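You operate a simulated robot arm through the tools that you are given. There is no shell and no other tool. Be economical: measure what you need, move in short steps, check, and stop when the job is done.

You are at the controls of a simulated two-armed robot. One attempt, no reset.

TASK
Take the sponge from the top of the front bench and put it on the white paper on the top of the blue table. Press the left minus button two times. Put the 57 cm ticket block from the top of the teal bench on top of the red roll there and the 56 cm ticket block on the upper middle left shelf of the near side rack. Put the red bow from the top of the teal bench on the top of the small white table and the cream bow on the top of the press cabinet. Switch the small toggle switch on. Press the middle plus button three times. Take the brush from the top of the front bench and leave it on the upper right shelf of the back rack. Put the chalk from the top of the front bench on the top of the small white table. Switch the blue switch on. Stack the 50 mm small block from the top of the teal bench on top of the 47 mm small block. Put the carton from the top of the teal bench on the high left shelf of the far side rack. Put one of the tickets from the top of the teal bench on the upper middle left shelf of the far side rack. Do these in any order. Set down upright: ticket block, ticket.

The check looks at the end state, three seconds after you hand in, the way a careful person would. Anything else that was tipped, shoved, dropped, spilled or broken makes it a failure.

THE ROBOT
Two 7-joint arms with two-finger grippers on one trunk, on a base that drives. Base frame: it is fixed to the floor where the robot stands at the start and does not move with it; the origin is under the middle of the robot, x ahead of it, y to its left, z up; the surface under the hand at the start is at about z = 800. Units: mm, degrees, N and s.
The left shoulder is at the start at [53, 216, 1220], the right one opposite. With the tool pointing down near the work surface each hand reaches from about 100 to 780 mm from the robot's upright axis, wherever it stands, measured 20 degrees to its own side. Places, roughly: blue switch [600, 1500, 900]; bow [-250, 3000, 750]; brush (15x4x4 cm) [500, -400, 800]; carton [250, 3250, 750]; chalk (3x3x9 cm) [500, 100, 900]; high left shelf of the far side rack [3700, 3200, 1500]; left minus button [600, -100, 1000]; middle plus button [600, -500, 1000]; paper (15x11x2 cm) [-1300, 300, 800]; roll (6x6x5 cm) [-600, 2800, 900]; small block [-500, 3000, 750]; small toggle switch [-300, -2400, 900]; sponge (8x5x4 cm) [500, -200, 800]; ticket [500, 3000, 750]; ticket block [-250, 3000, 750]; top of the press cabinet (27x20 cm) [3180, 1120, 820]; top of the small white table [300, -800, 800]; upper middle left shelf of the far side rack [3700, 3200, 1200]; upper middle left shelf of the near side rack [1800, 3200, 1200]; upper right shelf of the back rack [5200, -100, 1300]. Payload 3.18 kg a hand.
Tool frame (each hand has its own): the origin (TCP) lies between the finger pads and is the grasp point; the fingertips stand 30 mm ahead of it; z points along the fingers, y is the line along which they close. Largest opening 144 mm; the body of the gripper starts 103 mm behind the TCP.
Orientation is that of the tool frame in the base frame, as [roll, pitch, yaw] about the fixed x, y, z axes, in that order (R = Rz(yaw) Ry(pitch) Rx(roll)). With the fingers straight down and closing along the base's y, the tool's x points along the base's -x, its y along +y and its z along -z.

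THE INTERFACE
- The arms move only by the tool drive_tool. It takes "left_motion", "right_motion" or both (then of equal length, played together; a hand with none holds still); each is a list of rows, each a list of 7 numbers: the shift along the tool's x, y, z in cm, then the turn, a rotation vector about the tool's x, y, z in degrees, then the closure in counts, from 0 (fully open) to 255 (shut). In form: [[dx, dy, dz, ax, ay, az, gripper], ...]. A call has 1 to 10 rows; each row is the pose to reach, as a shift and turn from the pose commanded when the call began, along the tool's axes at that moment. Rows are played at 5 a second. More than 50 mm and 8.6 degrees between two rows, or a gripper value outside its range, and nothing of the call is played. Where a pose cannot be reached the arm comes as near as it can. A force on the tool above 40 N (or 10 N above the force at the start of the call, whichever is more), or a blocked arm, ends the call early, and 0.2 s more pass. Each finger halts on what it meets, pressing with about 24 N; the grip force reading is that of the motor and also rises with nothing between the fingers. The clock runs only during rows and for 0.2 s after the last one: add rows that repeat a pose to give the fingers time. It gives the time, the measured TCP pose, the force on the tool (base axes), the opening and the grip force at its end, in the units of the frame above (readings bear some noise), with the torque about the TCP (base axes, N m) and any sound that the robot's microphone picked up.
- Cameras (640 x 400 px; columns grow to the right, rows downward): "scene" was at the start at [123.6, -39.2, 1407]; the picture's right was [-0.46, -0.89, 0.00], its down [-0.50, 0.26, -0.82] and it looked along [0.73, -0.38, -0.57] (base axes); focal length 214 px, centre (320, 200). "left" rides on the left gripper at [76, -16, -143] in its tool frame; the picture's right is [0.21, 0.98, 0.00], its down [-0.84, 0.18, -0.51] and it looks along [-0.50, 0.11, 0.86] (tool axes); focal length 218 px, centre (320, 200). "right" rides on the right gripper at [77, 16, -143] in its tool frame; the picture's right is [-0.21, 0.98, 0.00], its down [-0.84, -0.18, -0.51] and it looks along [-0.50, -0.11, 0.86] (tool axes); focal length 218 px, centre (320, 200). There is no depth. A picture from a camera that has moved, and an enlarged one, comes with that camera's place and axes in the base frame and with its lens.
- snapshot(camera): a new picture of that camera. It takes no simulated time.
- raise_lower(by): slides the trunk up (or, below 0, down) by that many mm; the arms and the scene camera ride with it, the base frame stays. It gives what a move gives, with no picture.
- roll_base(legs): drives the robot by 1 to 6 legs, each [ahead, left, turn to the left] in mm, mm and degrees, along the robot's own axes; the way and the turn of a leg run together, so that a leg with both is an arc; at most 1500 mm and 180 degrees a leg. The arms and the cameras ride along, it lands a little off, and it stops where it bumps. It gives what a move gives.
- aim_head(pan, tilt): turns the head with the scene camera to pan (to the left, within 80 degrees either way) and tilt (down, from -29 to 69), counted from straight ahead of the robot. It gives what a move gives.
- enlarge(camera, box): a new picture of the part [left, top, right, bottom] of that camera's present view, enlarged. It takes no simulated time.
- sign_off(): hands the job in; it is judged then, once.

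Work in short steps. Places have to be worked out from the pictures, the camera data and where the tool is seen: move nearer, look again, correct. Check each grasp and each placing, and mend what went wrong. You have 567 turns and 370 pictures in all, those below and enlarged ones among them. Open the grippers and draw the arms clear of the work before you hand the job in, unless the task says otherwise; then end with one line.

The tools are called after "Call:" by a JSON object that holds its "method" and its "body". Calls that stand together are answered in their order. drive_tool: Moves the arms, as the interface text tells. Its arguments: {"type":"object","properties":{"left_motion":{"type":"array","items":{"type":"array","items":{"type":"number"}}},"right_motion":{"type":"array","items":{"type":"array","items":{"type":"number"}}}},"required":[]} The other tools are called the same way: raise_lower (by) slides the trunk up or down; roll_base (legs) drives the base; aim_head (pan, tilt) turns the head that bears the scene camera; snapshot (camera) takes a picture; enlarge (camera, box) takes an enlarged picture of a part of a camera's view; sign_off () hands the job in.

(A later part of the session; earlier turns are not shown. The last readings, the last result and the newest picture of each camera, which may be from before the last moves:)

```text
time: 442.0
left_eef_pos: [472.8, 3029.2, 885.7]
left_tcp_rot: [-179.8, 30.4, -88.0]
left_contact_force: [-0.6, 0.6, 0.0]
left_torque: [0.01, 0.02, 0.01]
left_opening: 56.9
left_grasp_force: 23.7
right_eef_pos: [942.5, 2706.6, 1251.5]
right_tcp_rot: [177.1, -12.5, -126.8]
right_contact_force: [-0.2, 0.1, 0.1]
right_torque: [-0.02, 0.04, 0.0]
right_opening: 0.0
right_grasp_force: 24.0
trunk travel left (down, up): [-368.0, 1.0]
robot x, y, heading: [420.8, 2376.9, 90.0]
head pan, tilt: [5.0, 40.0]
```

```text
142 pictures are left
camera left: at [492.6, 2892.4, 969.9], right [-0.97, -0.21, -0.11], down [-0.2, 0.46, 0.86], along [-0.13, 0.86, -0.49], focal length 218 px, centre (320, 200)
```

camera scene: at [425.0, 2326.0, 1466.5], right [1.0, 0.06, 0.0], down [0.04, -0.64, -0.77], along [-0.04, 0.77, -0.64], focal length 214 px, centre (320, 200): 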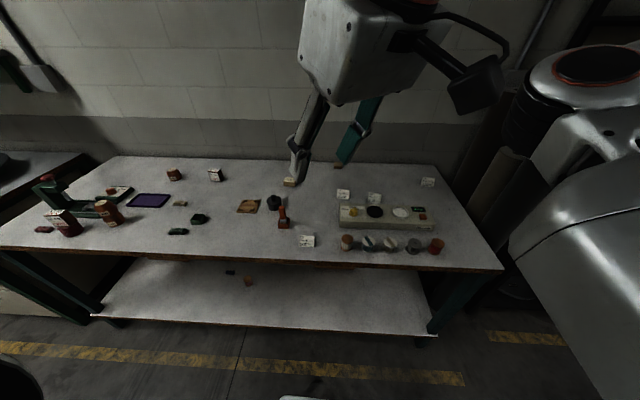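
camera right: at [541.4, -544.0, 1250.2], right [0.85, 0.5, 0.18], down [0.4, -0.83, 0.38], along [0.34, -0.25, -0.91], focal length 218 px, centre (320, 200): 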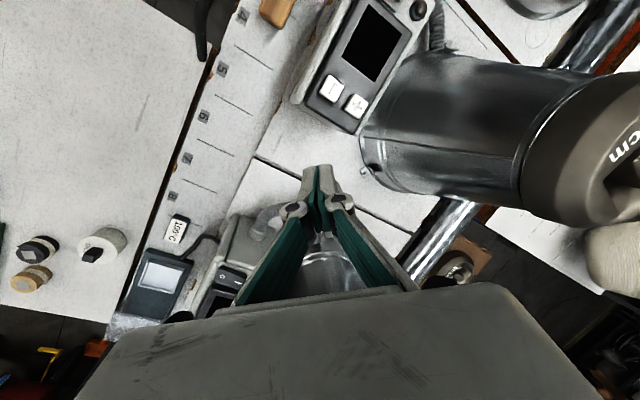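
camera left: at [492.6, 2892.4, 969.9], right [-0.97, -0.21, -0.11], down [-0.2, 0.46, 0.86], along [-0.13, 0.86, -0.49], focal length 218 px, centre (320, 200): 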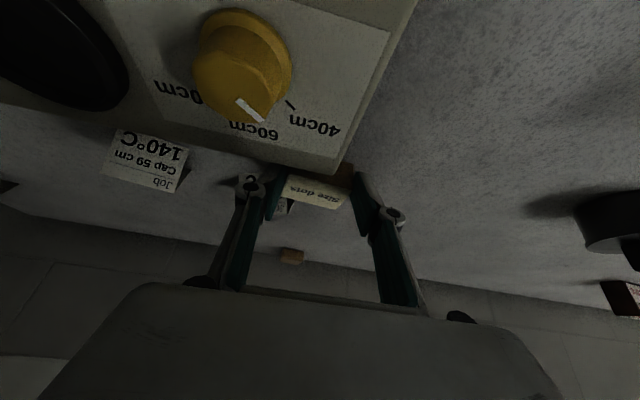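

The lift was refused, so the hand slid sideways at bench height; I must check whether anything was disturbed.

Call:
{"method": "enlarge", "body": {"camera": "scene", "box": [220, 130, 460, 290]}}

```text
2.50 times, centred on (340, 210) of scene
camera zoom: at [414.7, 2501.4, 1466.5], right [1.0, 0.09, 0.0], down [0.06, -0.64, -0.77], along [-0.07, 0.76, -0.64], focal length 536 px, centre (270, 175)
```

zoom: 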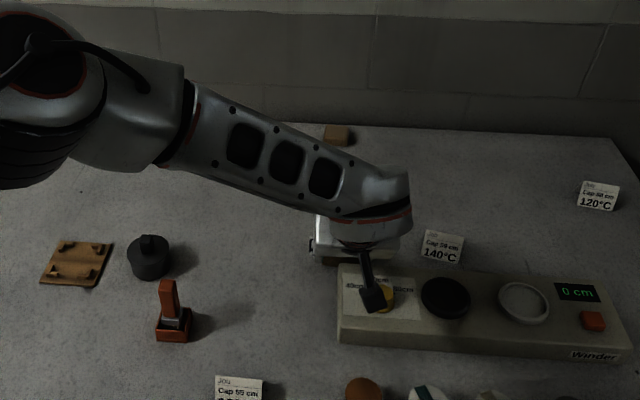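

Only the 80 °C ticket could be affected. I lift straight up and look.

Call:
{"method": "drive_tool", "body": {"left_motion": [[-1, 0, -1.7, 0, 0, 0, 255], [-3, 0, -5.1, 0, 0, 0, 255], [-5, 0, -8.6, 0, 0, 0, 255], [-7, 0, -12, 0, 0, 0, 255], [-9, 0, -15.4, 0, 0, 0, 255], [-11, 0, -18.8, 0, 0, 0, 255], [-13, 0, -22, 0, 0, 0, 255]]}}

Call:
{"method": "enlarge", "body": {"camera": "scene", "box": [220, 130, 460, 290]}}

Call:
{"method": "snapshot", "body": {"camera": "left"}}

```text
time: 443.6
left_eef_pos: [468.7, 3028.7, 1139.8]
left_tcp_rot: [-179.7, 30.2, -88.0]
left_contact_force: [-0.1, -0.1, -0.1]
left_torque: [-0.02, 0.02, 0.01]
left_opening: 56.7
left_grasp_force: 24.4
right_eef_pos: [940.5, 2705.8, 1251.0]
right_tcp_rot: [177.1, -12.4, -126.9]
right_contact_force: [0.5, -0.4, 0.3]
right_torque: [0.01, 0.01, -0.02]
right_opening: 0.0
right_grasp_force: 23.7
trunk travel left (down, up): [-368.0, 1.0]
robot x, y, heading: [421.2, 2376.7, 90.1]
head pan, tilt: [5.0, 40.0]
```

```text
2.50 times, centred on (340, 210) of scene
camera zoom: at [413.1, 2501.4, 1466.5], right [1.0, 0.09, 0.0], down [0.06, -0.64, -0.77], along [-0.07, 0.76, -0.64], focal length 536 px, centre (270, 175)
```

zoom: 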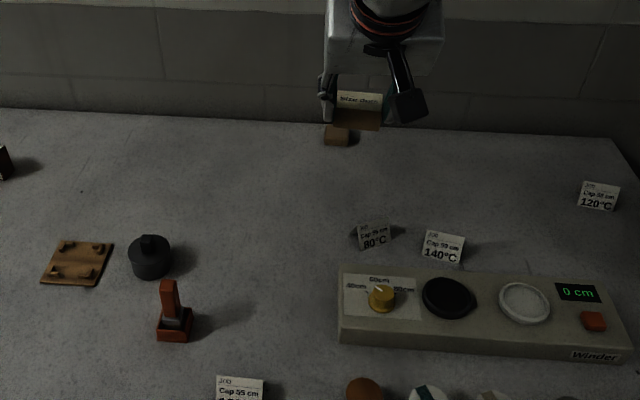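

```text
139 pictures are left
camera left: at [488.7, 2891.9, 1224.2], right [-0.97, -0.21, -0.11], down [-0.2, 0.47, 0.86], along [-0.13, 0.86, -0.49], focal length 218 px, centre (320, 200)
```

left: 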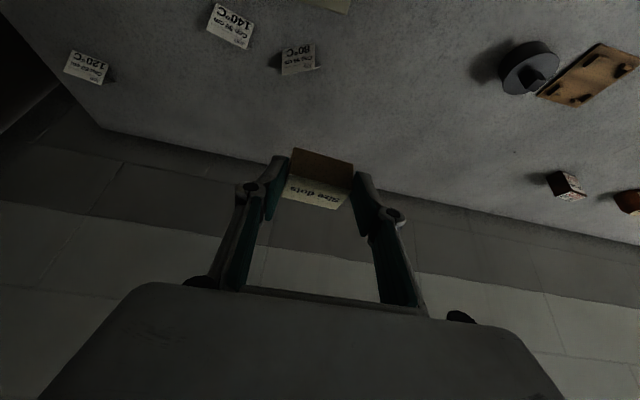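

The 80 °C ticket got pushed and turned but stands; fortunately I'm asked to take any one ticket, so I'll use that one. Now I carry the carton to the far side rack.

Call:
{"method": "roll_base", "body": {"legs": [[-130, 0, 0], [0, 0, -90], [1079, 220, 0], [1250, 85, 0], [500, 0, 0]]}}

Call:
{"method": "aim_head", "body": {"pan": 60, "tilt": -5}}

Call:
{"method": "snapshot", "body": {"camera": "scene"}}

```text
time: 461.2
left_eef_pos: [3590.6, 2612.5, 1142.8]
left_tcp_rot: [179.6, 30.7, -175.4]
left_contact_force: [1.1, 0.6, -0.6]
left_torque: [0.02, 0.02, 0.02]
left_opening: 55.0
left_grasp_force: 24.1
right_eef_pos: [3295.0, 2125.4, 1251.4]
right_tcp_rot: [176.4, -12.4, 146.4]
right_contact_force: [-0.9, 0.4, 0.3]
right_torque: [0.02, -0.02, 0.03]
right_opening: 0.0
right_grasp_force: 23.9
trunk travel left (down, up): [-368.0, 1.0]
robot x, y, heading: [2948.2, 2636.8, 3.3]
head pan, tilt: [5.0, 40.0]
stopped in leg 5: the robot was blocked; the commanded pose is now the measured one
```

```text
time: 462.4
left_eef_pos: [3590.2, 2612.6, 1143.1]
left_tcp_rot: [179.8, 30.8, -175.5]
left_contact_force: [-0.3, 0.2, -1.0]
left_torque: [0.01, 0.05, 0.03]
left_opening: 55.0
left_grasp_force: 23.6
right_eef_pos: [3291.4, 2125.1, 1250.7]
right_tcp_rot: [176.3, -12.1, 146.3]
right_contact_force: [0.3, -0.8, -0.1]
right_torque: [-0.01, -0.02, -0.02]
right_opening: 0.1
right_grasp_force: 24.2
trunk travel left (down, up): [-368.0, 1.0]
robot x, y, heading: [2954.0, 2637.1, 3.1]
head pan, tilt: [60.0, -5.0]
```

```text
138 pictures are left
camera scene: at [3011.8, 2708.7, 1539.1], right [0.89, -0.45, 0.01], down [0.05, 0.08, -0.99], along [0.45, 0.89, 0.1], focal length 214 px, centre (320, 200)
```

scene: 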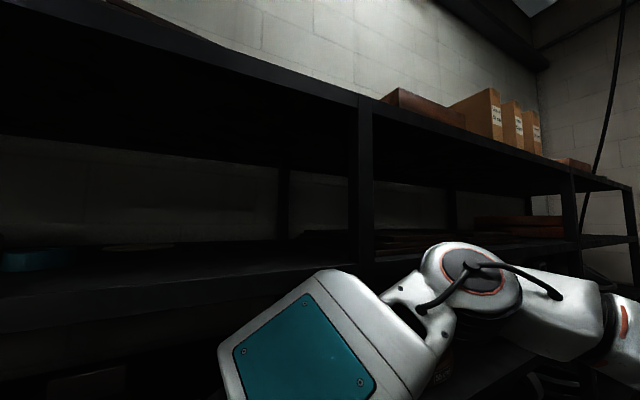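

The base drifted left and touched the rack. I ease it right, square the heading, and go a little further on.

Call:
{"method": "roll_base", "body": {"legs": [[0, -70, 0], [0, 0, -3.2], [280, 0, 0]]}}

Call:
{"method": "aim_head", "body": {"pan": 70, "tilt": 0}}

Call:
{"method": "snapshot", "body": {"camera": "scene"}}

```text
time: 465.7
left_eef_pos: [3891.6, 2517.7, 1133.9]
left_tcp_rot: [-179.9, 29.9, -178.1]
left_contact_force: [-0.3, -1.0, -0.2]
left_torque: [0.03, -0.03, -0.01]
left_opening: 55.0
left_grasp_force: 23.9
right_eef_pos: [3569.3, 2046.4, 1249.3]
right_tcp_rot: [177.1, -12.7, 143.3]
right_contact_force: [-0.9, -0.8, -0.2]
right_torque: [0.0, 0.05, 0.0]
right_opening: 0.0
right_grasp_force: 24.0
trunk travel left (down, up): [-368.0, 1.0]
robot x, y, heading: [3235.1, 2570.4, 0.4]
head pan, tilt: [60.0, -5.0]
```

```text
time: 466.4
left_eef_pos: [3889.3, 2517.7, 1134.7]
left_tcp_rot: [-180.0, 29.9, -178.1]
left_contact_force: [-0.2, 0.3, 0.5]
left_torque: [0.02, -0.02, -0.03]
left_opening: 55.1
left_grasp_force: 24.1
right_eef_pos: [3569.0, 2045.9, 1247.9]
right_tcp_rot: [177.1, -12.6, 143.3]
right_contact_force: [0.0, -0.8, 0.0]
right_torque: [-0.01, 0.02, -0.02]
right_opening: 0.1
right_grasp_force: 24.0
trunk travel left (down, up): [-368.0, 1.0]
robot x, y, heading: [3236.1, 2567.3, 0.5]
head pan, tilt: [70.0, 0.0]
```

```text
137 pictures are left
camera scene: at [3308.8, 2653.1, 1530.2], right [0.94, -0.34, 0.0], down [0.0, 0.0, -1.0], along [0.34, 0.94, 0.0], focal length 214 px, centre (320, 200)
```

scene: 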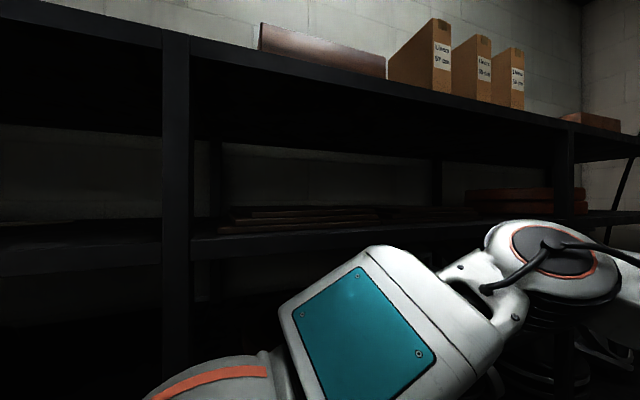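

I need a view into that shelf from above. I move further along (staying clear of the post), then turn 20° left.

Call:
{"method": "roll_base", "body": {"legs": [[0, 30, 0], [465, 0, 0], [0, -55, 0], [0, 0, 20]]}}

Call:
{"method": "snapshot", "body": {"camera": "scene"}}

```text
time: 471.6
left_eef_pos: [4331.1, 2724.1, 1134.6]
left_tcp_rot: [-179.9, 29.9, -157.7]
left_contact_force: [0.1, -0.4, 0.5]
left_torque: [0.0, 0.02, 0.0]
left_opening: 55.2
left_grasp_force: 24.2
right_eef_pos: [4196.7, 2171.8, 1249.0]
right_tcp_rot: [177.1, -12.7, 163.6]
right_contact_force: [-0.2, -0.3, -0.1]
right_torque: [-0.01, 0.01, -0.02]
right_opening: 0.0
right_grasp_force: 24.4
trunk travel left (down, up): [-368.0, 1.0]
robot x, y, heading: [3703.0, 2542.7, 20.5]
head pan, tilt: [70.0, 0.0]
```

```text
136 pictures are left
camera scene: at [3740.7, 2649.3, 1530.1], right [1.0, 0.01, 0.0], down [0.0, 0.0, -1.0], along [-0.01, 1.0, 0.0], focal length 214 px, centre (320, 200)
```

scene: 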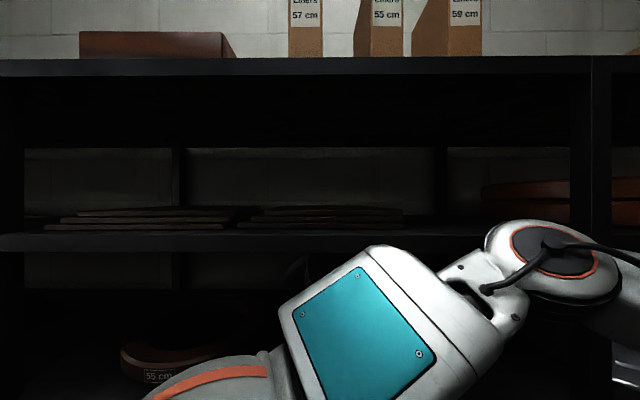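

A clear front view: on the z≈1481 shelf the space x 3895–4040 is free. I bring the hand around to face it, rotating yaw to −90 while rising, outside the rack.

Call:
{"method": "drive_tool", "body": {"left_motion": [[0.4, 2, -4.3, -3.4, 0, -5.9, 255], [0.8, 4, -8.6, -6.7, 0, -11.7, 255], [1.2, 6, -12.9, -10.1, 0, -17.6, 255], [1.6, 8, -17.2, -13.5, 0, -23.5, 255], [2, 10, -21.5, -16.8, 0, -29.3, 255], [2.4, 12, -25.8, -20.2, 0, -35.2, 255], [2.8, 14, -30.1, -23.6, 0, -41.1, 255], [3.2, 16, -34.4, -27, 0, -47, 255], [3.6, 18, -38.5, -30.3, 0, -52.8, 255], [4, 20, -42, -33.7, 0, -58.7, 255]]}}

Call:
{"method": "snapshot", "body": {"camera": "scene"}}

```text
time: 472.7
left_eef_pos: [4192.0, 2736.7, 1189.4]
left_tcp_rot: [173.7, 19.4, -132.2]
left_contact_force: [-0.7, 0.1, 0.3]
left_torque: [-0.03, 0.06, 0.01]
left_opening: 54.7
left_grasp_force: 24.2
right_eef_pos: [4197.6, 2154.9, 1245.1]
right_tcp_rot: [176.8, -13.1, 163.4]
right_contact_force: [-0.5, -0.3, -0.1]
right_torque: [0.05, 0.04, 0.01]
right_opening: 0.1
right_grasp_force: 24.6
trunk travel left (down, up): [-368.0, 1.0]
robot x, y, heading: [3702.0, 2538.1, 20.2]
head pan, tilt: [70.0, 0.0]
stopped in row 5 (left hand): the arm was blocked; the commanded pose is now the measured one
```

```text
135 pictures are left
camera scene: at [3747.0, 2635.8, 1531.4], right [1.0, 0.01, 0.0], down [0.0, 0.01, -1.0], along [-0.01, 1.0, 0.01], focal length 214 px, centre (320, 200)
```

scene: 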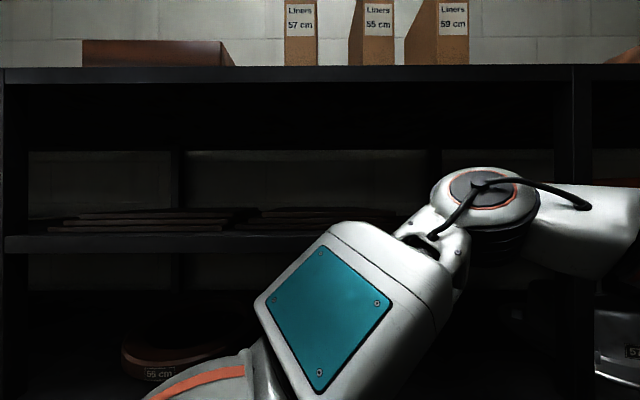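

The left elbow is pressing the rack. I move the hand away, then turn the robot to heading 50° as I did at the near rack.

Call:
{"method": "drive_tool", "body": {"left_motion": [[0.7, -3, 1.2, 0, 0, 0, 255], [1.4, -6, 2.4, 0, 0, 0, 255], [2, -8.9, 3.6, 0, 0, 0, 255]]}}

Call:
{"method": "roll_base", "body": {"legs": [[0, -10, 0], [0, 0, 29]]}}

Call:
{"method": "aim_head", "body": {"pan": 40, "tilt": 5}}

Call:
{"method": "snapshot", "body": {"camera": "scene"}}

```text
time: 473.7
left_eef_pos: [4267.3, 2734.1, 1178.8]
left_tcp_rot: [179.2, 17.8, -124.8]
left_contact_force: [0.1, -0.4, -1.2]
left_torque: [0.03, 0.0, 0.0]
left_opening: 54.8
left_grasp_force: 23.8
right_eef_pos: [4195.1, 2165.8, 1249.1]
right_tcp_rot: [177.1, -12.7, 163.5]
right_contact_force: [0.1, -0.2, 0.2]
right_torque: [0.02, 0.0, -0.04]
right_opening: 0.0
right_grasp_force: 23.9
trunk travel left (down, up): [-368.0, 1.0]
robot x, y, heading: [3698.7, 2542.2, 20.4]
head pan, tilt: [70.0, 0.0]
stopped in row 3 (left hand): the arm was blocked; the commanded pose is now the measured one
```

```text
time: 476.2
left_eef_pos: [4117.9, 2943.9, 1190.5]
left_tcp_rot: [178.8, 19.0, -96.5]
left_contact_force: [0.8, 0.0, -0.7]
left_torque: [-0.03, 0.01, -0.04]
left_opening: 55.3
left_grasp_force: 23.5
right_eef_pos: [4328.6, 2414.5, 1241.9]
right_tcp_rot: [176.0, -12.9, -167.4]
right_contact_force: [-0.1, -0.8, -0.8]
right_torque: [0.02, -0.02, 0.0]
right_opening: 0.0
right_grasp_force: 24.1
trunk travel left (down, up): [-368.0, 1.0]
robot x, y, heading: [3711.0, 2532.8, 49.6]
head pan, tilt: [70.0, 0.0]
stopped in leg 2: the robot was blocked; the commanded pose is now the measured one
```

```text
time: 477.1
left_eef_pos: [4118.3, 2945.6, 1189.9]
left_tcp_rot: [178.9, 19.1, -96.4]
left_contact_force: [0.2, -0.1, 0.3]
left_torque: [0.0, 0.02, 0.03]
left_opening: 55.1
left_grasp_force: 24.6
right_eef_pos: [4328.6, 2418.0, 1243.0]
right_tcp_rot: [175.7, -13.0, -167.0]
right_contact_force: [-0.4, 0.1, -0.1]
right_torque: [-0.04, 0.01, 0.01]
right_opening: 0.0
right_grasp_force: 24.1
trunk travel left (down, up): [-368.0, 1.0]
robot x, y, heading: [3706.7, 2526.0, 49.5]
head pan, tilt: [40.0, 5.0]
```

```text
134 pictures are left
camera scene: at [3748.5, 2624.4, 1524.2], right [1.0, -0.01, -0.01], down [-0.01, -0.07, -1.0], along [0.01, 1.0, -0.07], focal length 214 px, centre (320, 200)
```

scene: 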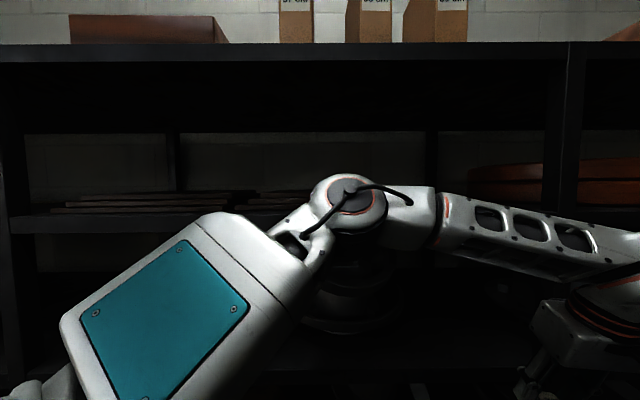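

The hand and elbow are too near the rack here. I reverse that turn, then go past the machine (x≈4250), where there's more room to face the rack.

Call:
{"method": "roll_base", "body": {"legs": [[0, 0, -29], [0, 0, -20]]}}

Call:
{"method": "snapshot", "body": {"camera": "left"}}

```text
time: 480.1
left_eef_pos: [4303.3, 2516.7, 1183.6]
left_tcp_rot: [179.3, 17.9, -145.0]
left_contact_force: [-0.1, -0.1, -0.6]
left_torque: [-0.02, 0.03, -0.02]
left_opening: 55.0
left_grasp_force: 23.6
right_eef_pos: [4043.4, 2008.9, 1249.6]
right_tcp_rot: [177.0, -12.7, 143.7]
right_contact_force: [-0.1, -0.2, 0.4]
right_torque: [0.03, 0.03, 0.05]
right_opening: 0.0
right_grasp_force: 24.2
trunk travel left (down, up): [-368.0, 1.0]
robot x, y, heading: [3710.6, 2529.9, 0.8]
head pan, tilt: [40.0, 5.0]
```

```text
133 pictures are left
camera left: at [4216.7, 2435.8, 1295.5], right [-0.73, 0.68, -0.05], down [0.43, 0.51, 0.74], along [0.54, 0.52, -0.67], focal length 218 px, centre (320, 200)
```

left: 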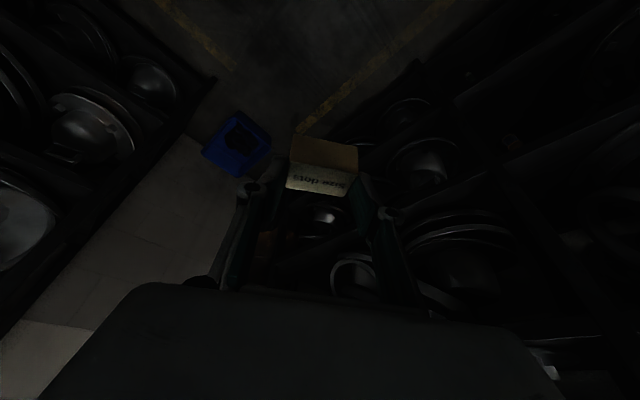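

Call:
{"method": "roll_base", "body": {"legs": [[350, 0, 0], [180, -150, 0]]}}

Call:
{"method": "drive_tool", "body": {"left_motion": [[2.3, 3.5, -0.7, 0, 0, 0, 255], [4.6, 7, -1.5, 0, 0, 0, 255], [6.9, 10.6, -2.2, 0, 0, 0, 255], [9.2, 14.1, -3, 0, 0, 0, 255]]}}

Call:
{"method": "aim_head", "body": {"pan": 60, "tilt": 10}}

Call:
{"method": "snapshot", "body": {"camera": "scene"}}

```text
time: 483.9
left_eef_pos: [4841.1, 2374.8, 1182.5]
left_tcp_rot: [179.4, 17.6, -144.8]
left_contact_force: [0.0, -0.4, -0.7]
left_torque: [0.01, 0.02, -0.02]
left_opening: 54.7
left_grasp_force: 24.0
right_eef_pos: [4582.1, 1866.0, 1249.4]
right_tcp_rot: [177.1, -12.8, 143.6]
right_contact_force: [0.0, 0.2, -0.1]
right_torque: [0.03, 0.03, 0.02]
right_opening: 0.0
right_grasp_force: 24.3
trunk travel left (down, up): [-368.0, 1.0]
robot x, y, heading: [4244.6, 2380.4, 0.6]
head pan, tilt: [40.0, 5.0]
```

```text
time: 484.9
left_eef_pos: [4677.7, 2432.5, 1182.3]
left_tcp_rot: [179.5, 17.9, -144.6]
left_contact_force: [-0.9, 0.0, -0.9]
left_torque: [0.01, 0.01, -0.02]
left_opening: 54.9
left_grasp_force: 23.6
right_eef_pos: [4581.0, 1867.4, 1249.0]
right_tcp_rot: [177.1, -12.6, 143.7]
right_contact_force: [-0.1, -0.3, 0.1]
right_torque: [-0.01, -0.02, -0.03]
right_opening: 0.0
right_grasp_force: 24.1
trunk travel left (down, up): [-368.0, 1.0]
robot x, y, heading: [4243.2, 2384.2, 0.4]
head pan, tilt: [40.0, 5.0]
```

```text
time: 485.8
left_eef_pos: [4677.4, 2431.6, 1182.9]
left_tcp_rot: [179.4, 17.7, -144.8]
left_contact_force: [0.5, 0.1, -0.3]
left_torque: [0.01, -0.02, 0.02]
left_opening: 55.0
left_grasp_force: 24.0
right_eef_pos: [4582.1, 1865.8, 1250.3]
right_tcp_rot: [177.2, -12.7, 143.8]
right_contact_force: [0.5, -0.2, -0.3]
right_torque: [0.01, 0.0, -0.02]
right_opening: 0.0
right_grasp_force: 24.4
trunk travel left (down, up): [-368.0, 1.0]
robot x, y, heading: [4243.1, 2384.9, 1.1]
head pan, tilt: [60.0, 10.0]
```

```text
132 pictures are left
camera scene: at [4332.2, 2467.1, 1514.2], right [0.87, -0.49, 0.0], down [-0.08, -0.15, -0.98], along [0.48, 0.86, -0.17], focal length 214 px, centre (320, 200)
```

scene: 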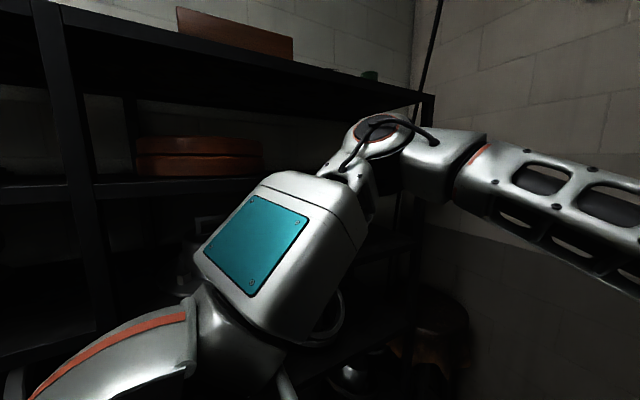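

Here the left bay (x 3233–4154) can be faced from its right end. The carton spot will be about (4030, 3000). I turn to heading 75°.

Call:
{"method": "roll_base", "body": {"legs": [[-10, -35, 0], [0, 0, 74]]}}

Call:
{"method": "aim_head", "body": {"pan": 20, "tilt": 5}}

Call:
{"method": "snapshot", "body": {"camera": "scene"}}

```text
time: 489.9
left_eef_pos: [4309.4, 2779.1, 1183.2]
left_tcp_rot: [179.4, 17.7, -71.0]
left_contact_force: [0.2, 0.6, -1.2]
left_torque: [0.06, 0.0, 0.02]
left_opening: 54.9
left_grasp_force: 23.9
right_eef_pos: [4826.8, 2529.2, 1249.3]
right_tcp_rot: [177.0, -12.7, -142.5]
right_contact_force: [0.8, 0.7, 0.6]
right_torque: [0.01, -0.02, 0.01]
right_opening: 0.0
right_grasp_force: 23.7
trunk travel left (down, up): [-368.0, 1.0]
robot x, y, heading: [4237.1, 2350.1, 74.6]
head pan, tilt: [60.0, 10.0]
```

```text
time: 491.0
left_eef_pos: [4309.1, 2779.9, 1183.1]
left_tcp_rot: [179.4, 17.8, -70.9]
left_contact_force: [-0.2, -0.2, -0.1]
left_torque: [0.0, 0.0, -0.01]
left_opening: 54.8
left_grasp_force: 24.5
right_eef_pos: [4827.1, 2528.7, 1248.7]
right_tcp_rot: [177.1, -12.7, -142.6]
right_contact_force: [-0.4, 0.2, 0.5]
right_torque: [0.03, -0.01, 0.0]
right_opening: 0.0
right_grasp_force: 24.0
trunk travel left (down, up): [-368.0, 1.0]
robot x, y, heading: [4234.7, 2347.8, 74.1]
head pan, tilt: [20.0, 5.0]
```

```text
131 pictures are left
camera scene: at [4240.2, 2482.0, 1522.2], right [1.0, 0.08, 0.0], down [0.01, -0.09, -1.0], along [-0.08, 0.99, -0.09], focal length 214 px, centre (320, 200)
```

scene: 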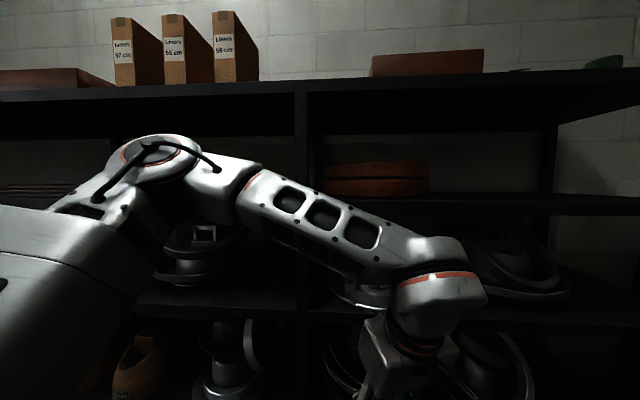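

Good vantage. I raise the hand to just outside the z 1481 shelf at (4040, 2835, ~1560), restoring yaw −90 and tilt 30°.

Call:
{"method": "drive_tool", "body": {"left_motion": [[-2.5, 2.3, -3.1, 0.6, -1.3, 1.8, 255], [-5, 4.7, -6.3, 1.2, -2.5, 3.6, 255], [-7.6, 7, -9.4, 1.7, -3.8, 5.4, 255], [-10.1, 9.4, -12.6, 2.3, -5.1, 7.2, 255], [-12.6, 11.7, -15.7, 2.9, -6.4, 9, 255], [-15.2, 14.1, -18.9, 3.5, -7.6, 10.9, 255], [-17.7, 16.4, -22, 4.1, -8.9, 12.7, 255], [-20.2, 18.8, -25.2, 4.6, -10.2, 14.5, 255], [-22.8, 21.1, -28.3, 5.2, -11.4, 16.3, 255], [-25.3, 23.5, -31.5, 5.8, -12.7, 18.1, 255]]}}

Call:
{"method": "snapshot", "body": {"camera": "scene"}}

Call:
{"method": "snapshot", "body": {"camera": "left"}}

```text
time: 493.2
left_eef_pos: [4050.7, 2841.6, 1552.2]
left_tcp_rot: [177.3, 30.0, -91.0]
left_contact_force: [-0.3, 0.4, -1.1]
left_torque: [-0.01, -0.02, -0.01]
left_opening: 54.7
left_grasp_force: 23.9
left hand out of reach, approached as far as the arm can: row 10
right_eef_pos: [4826.6, 2529.0, 1249.5]
right_tcp_rot: [177.2, -12.8, -142.4]
right_contact_force: [0.2, -0.3, -0.9]
right_torque: [-0.03, -0.01, -0.01]
right_opening: 0.1
right_grasp_force: 23.7
trunk travel left (down, up): [-368.0, 1.0]
robot x, y, heading: [4232.4, 2348.4, 74.5]
head pan, tilt: [20.0, 5.0]
```

```text
130 pictures are left
camera scene: at [4239.6, 2482.5, 1522.2], right [1.0, 0.08, 0.0], down [0.01, -0.09, -1.0], along [-0.08, 0.99, -0.09], focal length 214 px, centre (320, 200)
```

scene: 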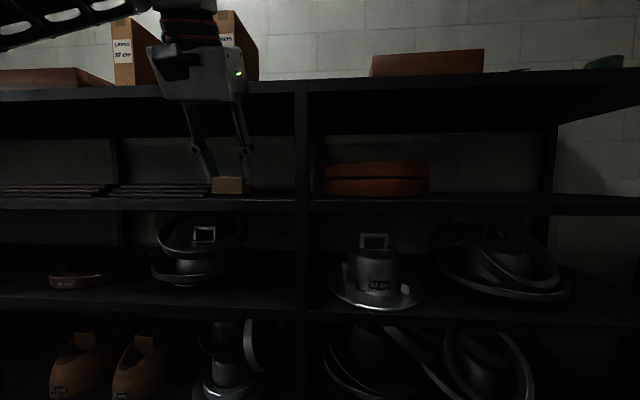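

```text
129 pictures are left
camera left: at [4070.7, 2704.5, 1635.2], right [-0.98, -0.19, -0.06], down [-0.15, 0.47, 0.87], along [-0.13, 0.86, -0.49], focal length 218 px, centre (320, 200)
```

left: 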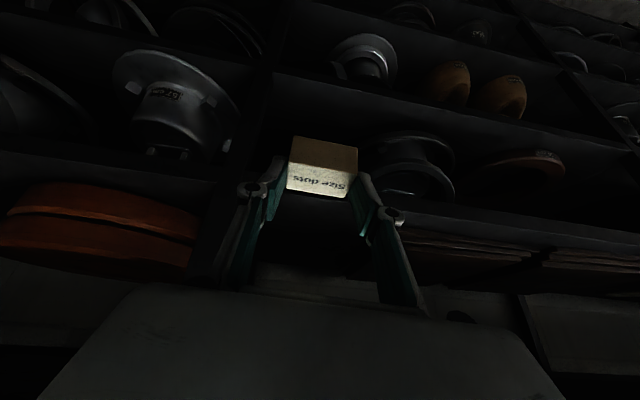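

There's a clear free spot between the boards and the post. I move in over the shelf.

Call:
{"method": "drive_tool", "body": {"left_motion": [[-3, 0.3, 2.2, 0.7, 0, 0, 255], [-6, 0.5, 4.4, 1.4, 0, 0, 255], [-9, 0.8, 6.6, 2.1, 0, 0, 255], [-12, 1, 8.9, 2.7, 0, 0, 255], [-12, 1, 8.9, 2.7, 0, 0, 255]]}}

Call:
{"method": "snapshot", "body": {"camera": "scene"}}

Call:
{"method": "snapshot", "body": {"camera": "left"}}

```text
time: 494.4
left_eef_pos: [4041.0, 2978.4, 1518.6]
left_tcp_rot: [-179.8, 30.3, -90.5]
left_contact_force: [-3.1, -4.0, 15.5]
left_torque: [0.02, 0.13, 0.03]
left_opening: 54.9
left_grasp_force: 23.6
left hand out of reach, approached as far as the arm can: row 2, 3, 4, 5
right_eef_pos: [4825.8, 2528.5, 1250.8]
right_tcp_rot: [177.0, -12.6, -142.5]
right_contact_force: [-0.3, 0.6, -0.4]
right_torque: [-0.06, 0.02, 0.0]
right_opening: 0.4
right_grasp_force: 24.2
trunk travel left (down, up): [-368.0, 1.0]
robot x, y, heading: [4235.6, 2350.7, 74.7]
head pan, tilt: [20.0, 5.0]
```

```text
128 pictures are left
camera scene: at [4239.3, 2481.3, 1522.4], right [1.0, 0.08, 0.0], down [0.01, -0.09, -1.0], along [-0.08, 0.99, -0.09], focal length 214 px, centre (320, 200)
```

scene: 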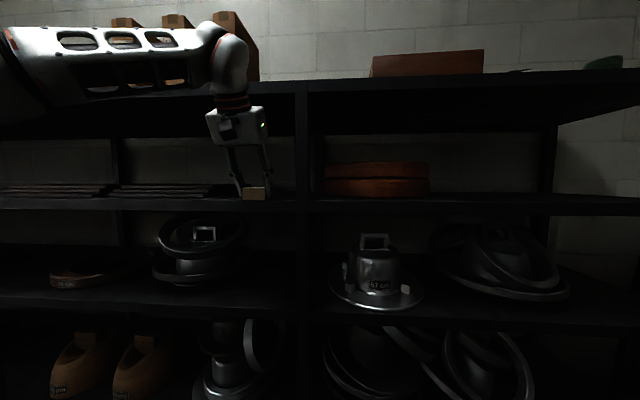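

```text
127 pictures are left
camera left: at [4055.1, 2840.3, 1601.7], right [-0.98, -0.17, -0.11], down [-0.18, 0.47, 0.86], along [-0.1, 0.87, -0.49], focal length 218 px, centre (320, 200)
```

left: 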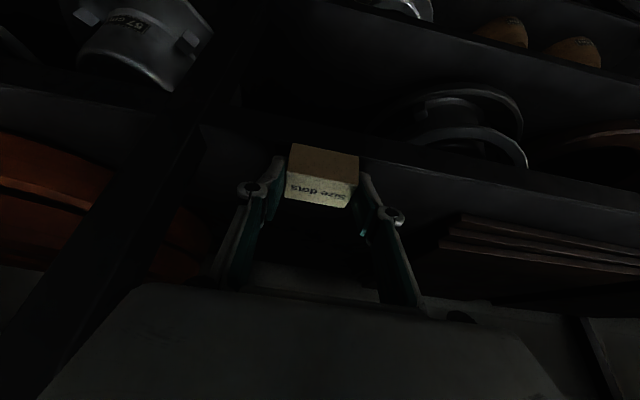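

Call:
{"method": "enlarge", "body": {"camera": "left", "box": [220, 100, 440, 240]}}

Call:
{"method": "enlarge", "body": {"camera": "scene", "box": [180, 130, 320, 230]}}

```text
2.86 times, centred on (330, 170) of left
camera zoom: at [4055.1, 2840.3, 1601.7], right [-0.98, -0.17, -0.11], down [-0.18, 0.47, 0.86], along [-0.1, 0.87, -0.49], focal length 624 px, centre (291, 286)
```

zoom: 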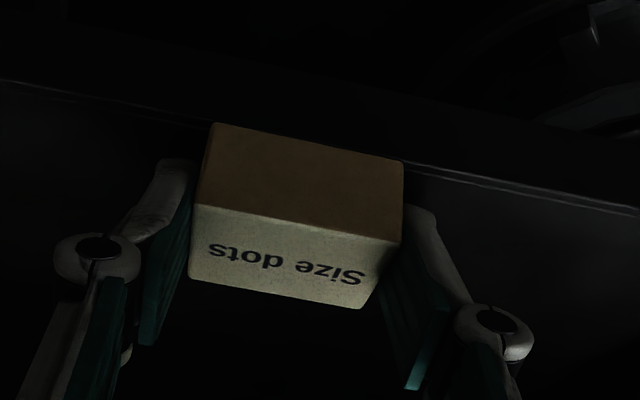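

```text
4.00 times, centred on (250, 180) of scene
camera zoom: at [4239.3, 2481.3, 1522.4], right [1.0, 0.08, 0.0], down [0.01, -0.09, -1.0], along [-0.08, 0.99, -0.09], focal length 858 px, centre (600, 280)
```

zoom: 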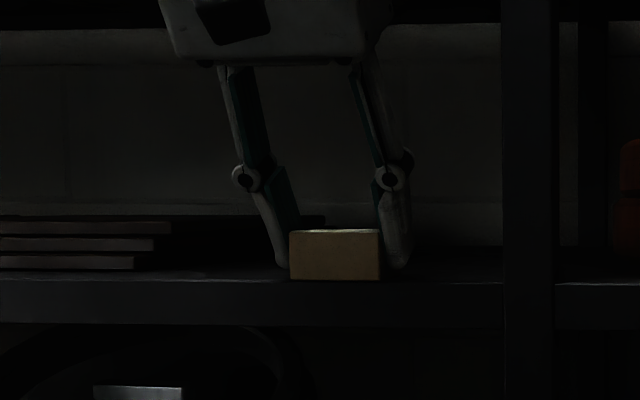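

The carton sits exactly at the shelf's front edge; I want it about 35 mm deeper. I lift slightly and nudge the base forward.

Call:
{"method": "drive_tool", "body": {"left_motion": [[-0.3, 0, -0.5, 0, 0, 0, 255], [-0.5, 0, -0.9, 0, 0, 0, 255]]}}

Call:
{"method": "roll_base", "body": {"legs": [[42, 12, 0]]}}

Call:
{"method": "enlarge", "body": {"camera": "left", "box": [220, 100, 440, 240]}}

```text
time: 495.0
left_eef_pos: [4041.9, 2977.7, 1513.2]
left_tcp_rot: [179.6, 30.4, -91.1]
left_contact_force: [-3.1, 3.1, 23.7]
left_torque: [0.47, 0.0, 0.06]
left_opening: 55.2
left_grasp_force: 24.1
left hand out of reach, approached as far as the arm can: row 1, 2
right_eef_pos: [4826.6, 2526.9, 1249.9]
right_tcp_rot: [177.0, -12.6, -142.5]
right_contact_force: [0.1, -0.1, -0.6]
right_torque: [0.0, 0.0, 0.02]
right_opening: 0.1
right_grasp_force: 23.9
trunk travel left (down, up): [-368.0, 1.0]
robot x, y, heading: [4238.1, 2346.6, 74.8]
head pan, tilt: [20.0, 5.0]
```

```text
time: 495.9
left_eef_pos: [4041.6, 3021.4, 1512.1]
left_tcp_rot: [179.7, 29.8, -91.0]
left_contact_force: [-0.9, -3.0, 10.0]
left_torque: [0.11, -0.12, -0.07]
left_opening: 54.9
left_grasp_force: 24.4
right_eef_pos: [4827.1, 2570.7, 1248.2]
right_tcp_rot: [177.1, -12.6, -142.4]
right_contact_force: [0.6, 0.8, 0.4]
right_torque: [-0.03, -0.01, 0.02]
right_opening: 0.1
right_grasp_force: 23.6
trunk travel left (down, up): [-368.0, 1.0]
robot x, y, heading: [4234.5, 2388.9, 74.6]
head pan, tilt: [20.0, 5.0]
```

```text
2.86 times, centred on (330, 170) of left
camera zoom: at [4055.7, 2883.5, 1597.1], right [-0.98, -0.16, -0.1], down [-0.17, 0.48, 0.86], along [-0.09, 0.86, -0.5], focal length 624 px, centre (291, 286)
```

zoom: 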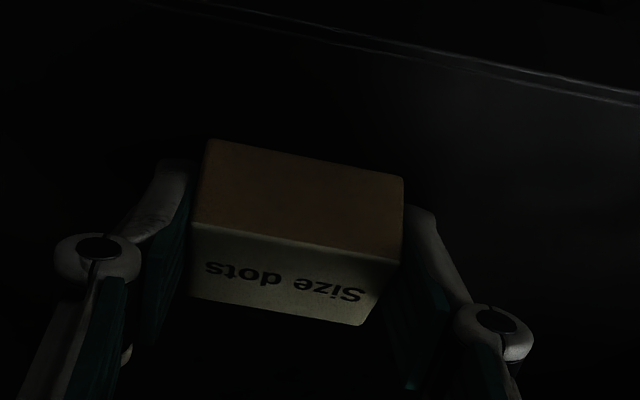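

Now it's well onto the shelf. I release and retreat along the tool axis.

Call:
{"method": "drive_tool", "body": {"left_motion": [[0, 0, -0.1, 0, 0, 0, 200], [0, 0, -0.1, 0, 0, 0, 145], [0, 0, -0.1, 0, 0, 0, 132], [0, 0, -0.1, 0, 0, 0, 125], [0, 0, -1, 0, 0, 0, 125], [0, 0, -3, 0, 0, 0, 125], [1, 0, -5, 0, 0, 0, 125], [4, 0, -6, 0, 0, 0, 125], [7.5, 0, -7, 0, 0, 0, 125], [11, 0, -8, 0, 0, 0, 125]]}}

Call:
{"method": "enlarge", "body": {"camera": "scene", "box": [150, 100, 350, 240]}}

Call:
{"method": "snapshot", "body": {"camera": "left"}}

```text
time: 498.1
left_eef_pos: [4038.0, 2885.8, 1528.0]
left_tcp_rot: [179.9, 29.9, -91.0]
left_contact_force: [-0.2, -0.1, 0.6]
left_torque: [0.03, -0.01, 0.01]
left_opening: 73.4
left_grasp_force: 0.0
left hand out of reach, approached as far as the arm can: row 5, 6, 7, 8
right_eef_pos: [4826.2, 2570.7, 1250.0]
right_tcp_rot: [177.1, -12.6, -142.5]
right_contact_force: [-0.3, -0.2, -0.6]
right_torque: [0.01, -0.02, 0.03]
right_opening: 0.2
right_grasp_force: 23.6
trunk travel left (down, up): [-368.0, 1.0]
robot x, y, heading: [4232.1, 2393.5, 74.3]
head pan, tilt: [20.0, 5.0]
```

```text
2.86 times, centred on (250, 170) of scene
camera zoom: at [4239.6, 2523.6, 1522.4], right [1.0, 0.08, 0.0], down [0.01, -0.09, -1.0], along [-0.08, 0.99, -0.09], focal length 613 px, centre (520, 286)
```

zoom: 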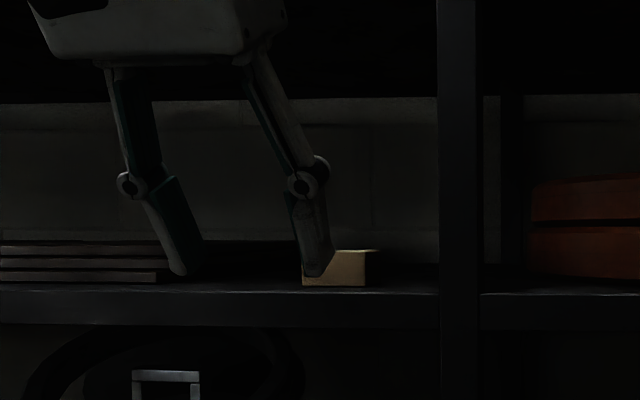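

```text
122 pictures are left
camera left: at [4052.1, 2748.3, 1613.0], right [-0.98, -0.16, -0.1], down [-0.17, 0.48, 0.86], along [-0.09, 0.86, -0.5], focal length 218 px, centre (320, 200)
```

left: 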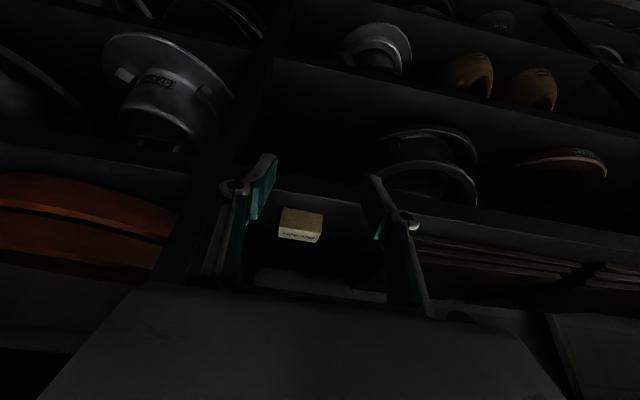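

The carton is in place. I bring the hand down and back to a travel pose.

Call:
{"method": "drive_tool", "body": {"left_motion": [[3.4, -1.5, 1, 0, 0, 0, 125], [6.5, -3.5, 3, 0, 0, 0, 125], [9, -6, 6, 0, 0, 0, 125], [11, -9, 9, 0, 0, 0, 125], [13, -12, 12, 0, 0, 0, 125], [15, -15, 15, 0, 0, 0, 125], [17, -18, 18, 0, 0, 0, 125], [19, -21, 21, 0, 0, 0, 125], [20.6, -23.8, 24, 0, 0, 0, 125], [22.2, -26.6, 27.1, 0, 0, 0, 125]]}}

Call:
{"method": "roll_base", "body": {"legs": [[0, 0, -74.3]]}}

```text
time: 500.3
left_eef_pos: [4303.6, 2824.5, 1178.9]
left_tcp_rot: [179.6, 29.8, -91.1]
left_contact_force: [0.3, -0.5, 0.0]
left_torque: [-0.02, 0.03, 0.0]
left_opening: 73.4
left_grasp_force: 0.0
right_eef_pos: [4828.4, 2572.5, 1249.3]
right_tcp_rot: [177.1, -12.8, -142.4]
right_contact_force: [0.2, 0.4, -0.5]
right_torque: [-0.03, 0.04, 0.02]
right_opening: 0.0
right_grasp_force: 23.8
trunk travel left (down, up): [-368.0, 1.0]
robot x, y, heading: [4236.2, 2390.8, 74.5]
head pan, tilt: [20.0, 5.0]
```

```text
time: 503.9
left_eef_pos: [4667.2, 2455.2, 1179.5]
left_tcp_rot: [179.7, 29.9, -163.9]
left_contact_force: [0.1, -0.2, 0.6]
left_torque: [0.01, 0.0, -0.01]
left_opening: 73.5
left_grasp_force: 0.0
right_eef_pos: [4580.8, 1880.1, 1249.8]
right_tcp_rot: [177.1, -12.6, 144.8]
right_contact_force: [-0.2, 0.8, 0.5]
right_torque: [-0.02, 0.01, -0.02]
right_opening: 0.0
right_grasp_force: 24.0
trunk travel left (down, up): [-368.0, 1.0]
robot x, y, heading: [4231.4, 2394.2, 1.9]
head pan, tilt: [20.0, 5.0]
```

Call:
{"method": "drive_tool", "body": {"left_motion": [[-2.9, -3.2, 1.7, 0, 0, 0, 125], [-5.9, -6.4, 3.4, 0, 0, 0, 125], [-8.8, -9.5, 5, 0, 0, 0, 125], [-11.7, -12.7, 6.7, 0, 0, 0, 125]]}}

Call:
{"method": "roll_base", "body": {"legs": [[0, 0, -1.7], [-230, 206, 0], [-900, 0, 0], [-250, -30, 0]]}}

Call:
{"method": "aim_head", "body": {"pan": -79, "tilt": 20}}

Call:
{"method": "snapshot", "body": {"camera": "scene"}}

```text
time: 504.9
left_eef_pos: [4833.6, 2370.8, 1177.8]
left_tcp_rot: [179.6, 29.8, -164.0]
left_contact_force: [0.0, -0.2, -0.3]
left_torque: [0.0, 0.04, 0.04]
left_opening: 73.3
left_grasp_force: 0.1
right_eef_pos: [4582.3, 1881.1, 1249.1]
right_tcp_rot: [177.1, -12.8, 144.8]
right_contact_force: [0.1, -0.5, 0.1]
right_torque: [0.04, 0.02, 0.02]
right_opening: 0.1
right_grasp_force: 23.8
trunk travel left (down, up): [-368.0, 1.0]
robot x, y, heading: [4237.5, 2393.4, 1.7]
head pan, tilt: [20.0, 5.0]
```

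```text
time: 513.4
left_eef_pos: [3450.4, 2525.8, 1179.5]
left_tcp_rot: [179.6, 29.9, -166.2]
left_contact_force: [0.9, 0.8, 0.5]
left_torque: [0.0, 0.0, 0.01]
left_opening: 73.4
left_grasp_force: 0.1
right_eef_pos: [3178.3, 2045.7, 1250.0]
right_tcp_rot: [177.0, -12.7, 142.4]
right_contact_force: [-0.1, -0.5, 0.6]
right_torque: [-0.02, 0.0, -0.02]
right_opening: 0.1
right_grasp_force: 24.3
trunk travel left (down, up): [-368.0, 1.0]
robot x, y, heading: [2856.1, 2574.0, -0.8]
head pan, tilt: [20.0, 5.0]
```

```text
time: 515.1
left_eef_pos: [3450.7, 2526.6, 1178.1]
left_tcp_rot: [179.7, 29.8, -166.4]
left_contact_force: [0.1, -0.2, -0.4]
left_torque: [-0.01, 0.01, -0.04]
left_opening: 73.4
left_grasp_force: 0.1
right_eef_pos: [3180.0, 2046.3, 1250.8]
right_tcp_rot: [177.1, -12.7, 142.2]
right_contact_force: [-0.4, -0.1, 0.3]
right_torque: [0.01, 0.01, 0.02]
right_opening: 0.3
right_grasp_force: 24.3
trunk travel left (down, up): [-368.0, 1.0]
robot x, y, heading: [2858.5, 2572.7, -0.8]
head pan, tilt: [-79.0, 20.0]
```

```text
121 pictures are left
camera scene: at [2913.8, 2481.3, 1497.9], right [-0.98, -0.18, 0.0], down [-0.06, 0.34, -0.94], along [0.17, -0.92, -0.34], focal length 214 px, centre (320, 200)
```

scene: 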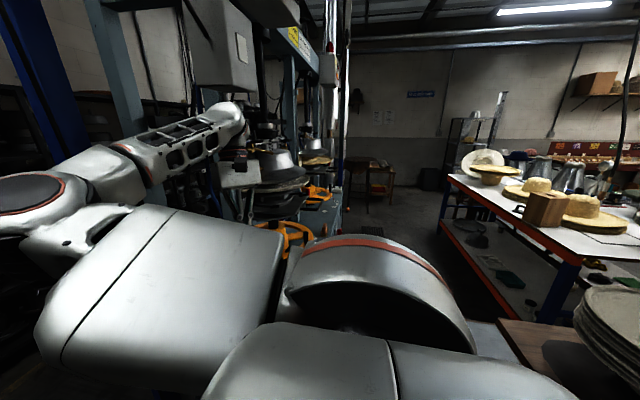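

I now see the aisle in front of the press (x 2360–3000) for later. I continue back to the bench for the 80 °C ticket.

Call:
{"method": "roll_base", "body": {"legs": [[0, 0, 0.8], [-1100, -65, 0], [-600, -100, 0], [-490, -160, 0], [0, 0, 90], [110, 0, 0]]}}

Call:
{"method": "snapshot", "body": {"camera": "left"}}

Call:
{"method": "aim_head", "body": {"pan": 5, "tilt": 40}}

Call:
{"method": "snapshot", "body": {"camera": "scene"}}

```text
time: 531.4
left_eef_pos: [702.8, 2942.0, 1178.6]
left_tcp_rot: [179.6, 29.8, -77.9]
left_contact_force: [-0.4, 0.6, -0.2]
left_torque: [-0.03, 0.02, 0.0]
left_opening: 73.6
left_grasp_force: 0.1
right_eef_pos: [1174.6, 2655.6, 1249.5]
right_tcp_rot: [177.1, -12.7, -129.4]
right_contact_force: [-0.3, -0.3, -0.6]
right_torque: [-0.02, 0.0, -0.03]
right_opening: 0.0
right_grasp_force: 23.4
trunk travel left (down, up): [-368.0, 1.0]
robot x, y, heading: [639.3, 2346.3, 87.7]
head pan, tilt: [-79.0, 20.0]
```

```text
120 pictures are left
camera left: at [747.0, 2811.3, 1263.9], right [-0.92, -0.38, -0.1], down [-0.27, 0.43, 0.86], along [-0.29, 0.82, -0.5], focal length 218 px, centre (320, 200)
```

left: 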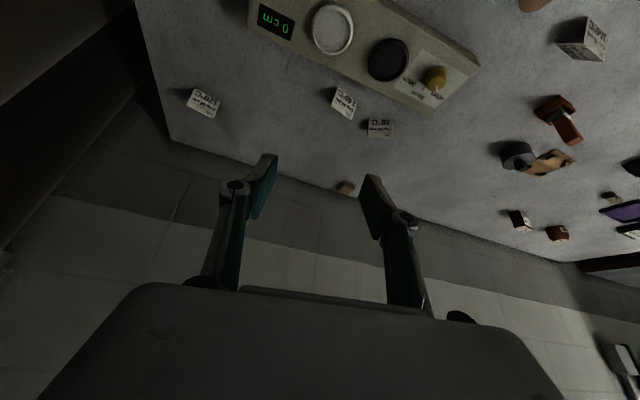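

```text
time: 533.0
left_eef_pos: [703.0, 2941.9, 1179.6]
left_tcp_rot: [179.7, 29.9, -78.0]
left_contact_force: [-0.4, -0.4, -0.3]
left_torque: [-0.01, 0.0, -0.02]
left_opening: 73.3
left_grasp_force: 0.1
right_eef_pos: [1174.9, 2656.2, 1249.0]
right_tcp_rot: [177.2, -12.7, -129.5]
right_contact_force: [-0.1, 0.3, 0.3]
right_torque: [0.03, 0.01, 0.03]
right_opening: 0.0
right_grasp_force: 24.3
trunk travel left (down, up): [-368.0, 1.0]
robot x, y, heading: [639.0, 2346.3, 87.8]
head pan, tilt: [5.0, 40.0]
```

```text
119 pictures are left
camera scene: at [637.6, 2474.3, 1466.5], right [1.0, 0.05, 0.0], down [0.03, -0.64, -0.77], along [-0.03, 0.77, -0.64], focal length 214 px, centre (320, 200)
```

scene: 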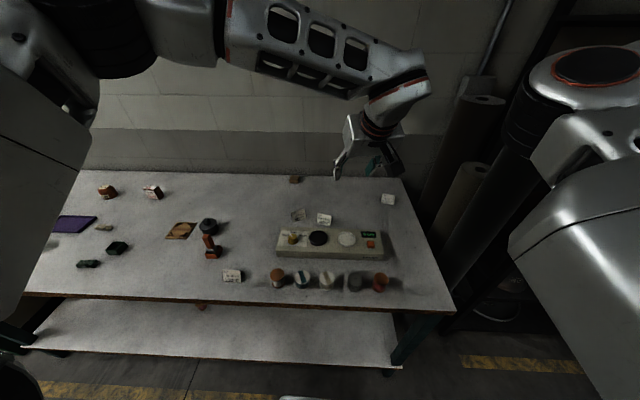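

Call:
{"method": "enlarge", "body": {"camera": "scene", "box": [270, 190, 350, 240]}}

Call:
{"method": "enlarge", "body": {"camera": "left", "box": [310, 70, 430, 160]}}

```text
8.00 times, centred on (310, 215) of scene
camera zoom: at [637.6, 2474.3, 1466.5], right [1.0, 0.05, 0.0], down [0.03, -0.64, -0.77], along [-0.03, 0.77, -0.64], focal length 1716 px, centre (400, 80)
```

zoom: 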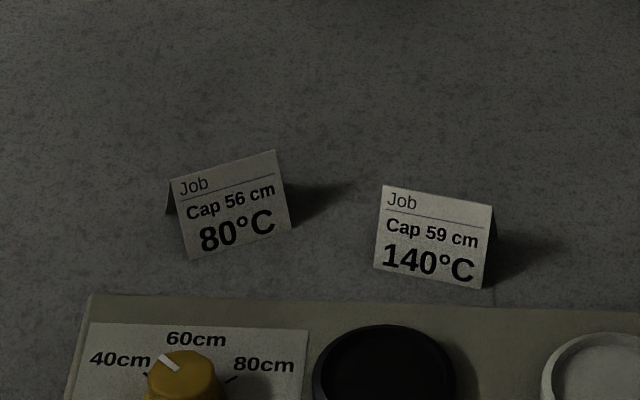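

```text
4.44 times, centred on (370, 115) of left
camera zoom: at [747.0, 2811.0, 1264.0], right [-0.92, -0.38, -0.1], down [-0.27, 0.43, 0.86], along [-0.29, 0.82, -0.5], focal length 970 px, centre (98, 578)
```

zoom: 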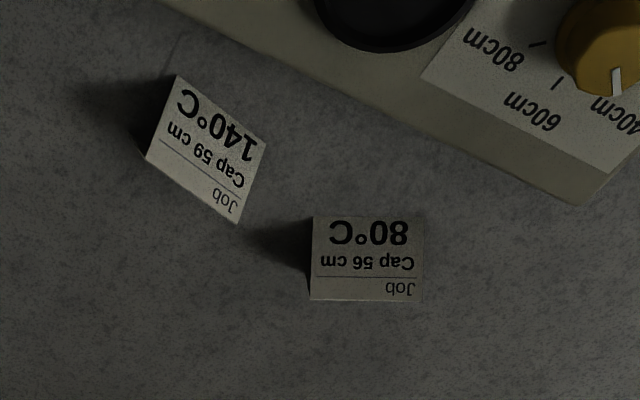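

The 80 °C ticket: ridge midpoint (527, 3092, 895), turned about 27°. I move to a pre-grasp 80 mm back with matching yaw (−63°).

Call:
{"method": "drive_tool", "body": {"left_motion": [[-0.1, 1.8, 3.7, -1.1, 0, -1.8, 90], [-0.3, 3.7, 7.5, -2.1, 0, -3.7, 90], [-0.4, 5.5, 11.2, -3.2, 0, -5.5, 90], [-0.5, 7.4, 14.9, -4.2, 0, -7.3, 90], [-0.6, 9.2, 18.6, -5.3, 0, -9.1, 90], [-0.8, 11.1, 22.4, -6.3, 0, -11, 90], [-0.9, 12.9, 26.1, -7.4, 0, -12.8, 90], [-0.9, 12.9, 26.1, -7.4, 0, -12.8, 90]]}}

Call:
{"method": "snapshot", "body": {"camera": "left"}}

```text
time: 534.8
left_eef_pos: [546.7, 3048.0, 958.6]
left_tcp_rot: [179.7, 30.0, -63.2]
left_contact_force: [-0.3, -0.1, -0.1]
left_torque: [-0.01, 0.04, -0.01]
left_opening: 92.9
left_grasp_force: 0.0
right_eef_pos: [1174.6, 2654.3, 1248.7]
right_tcp_rot: [177.1, -12.7, -129.3]
right_contact_force: [-0.1, 0.6, 0.1]
right_torque: [-0.01, 0.03, -0.01]
right_opening: 0.0
right_grasp_force: 23.6
trunk travel left (down, up): [-368.0, 1.0]
robot x, y, heading: [644.2, 2346.1, 87.4]
head pan, tilt: [5.0, 40.0]
```

```text
116 pictures are left
camera left: at [623.6, 2932.2, 1043.3], right [-0.79, -0.6, -0.1], down [-0.37, 0.34, 0.86], along [-0.49, 0.72, -0.5], focal length 218 px, centre (320, 200)
```

left: 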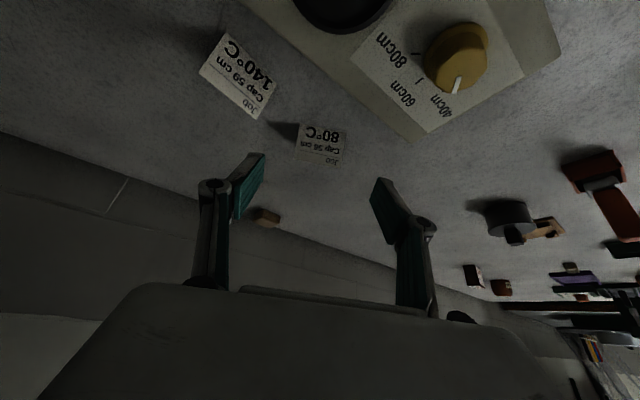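

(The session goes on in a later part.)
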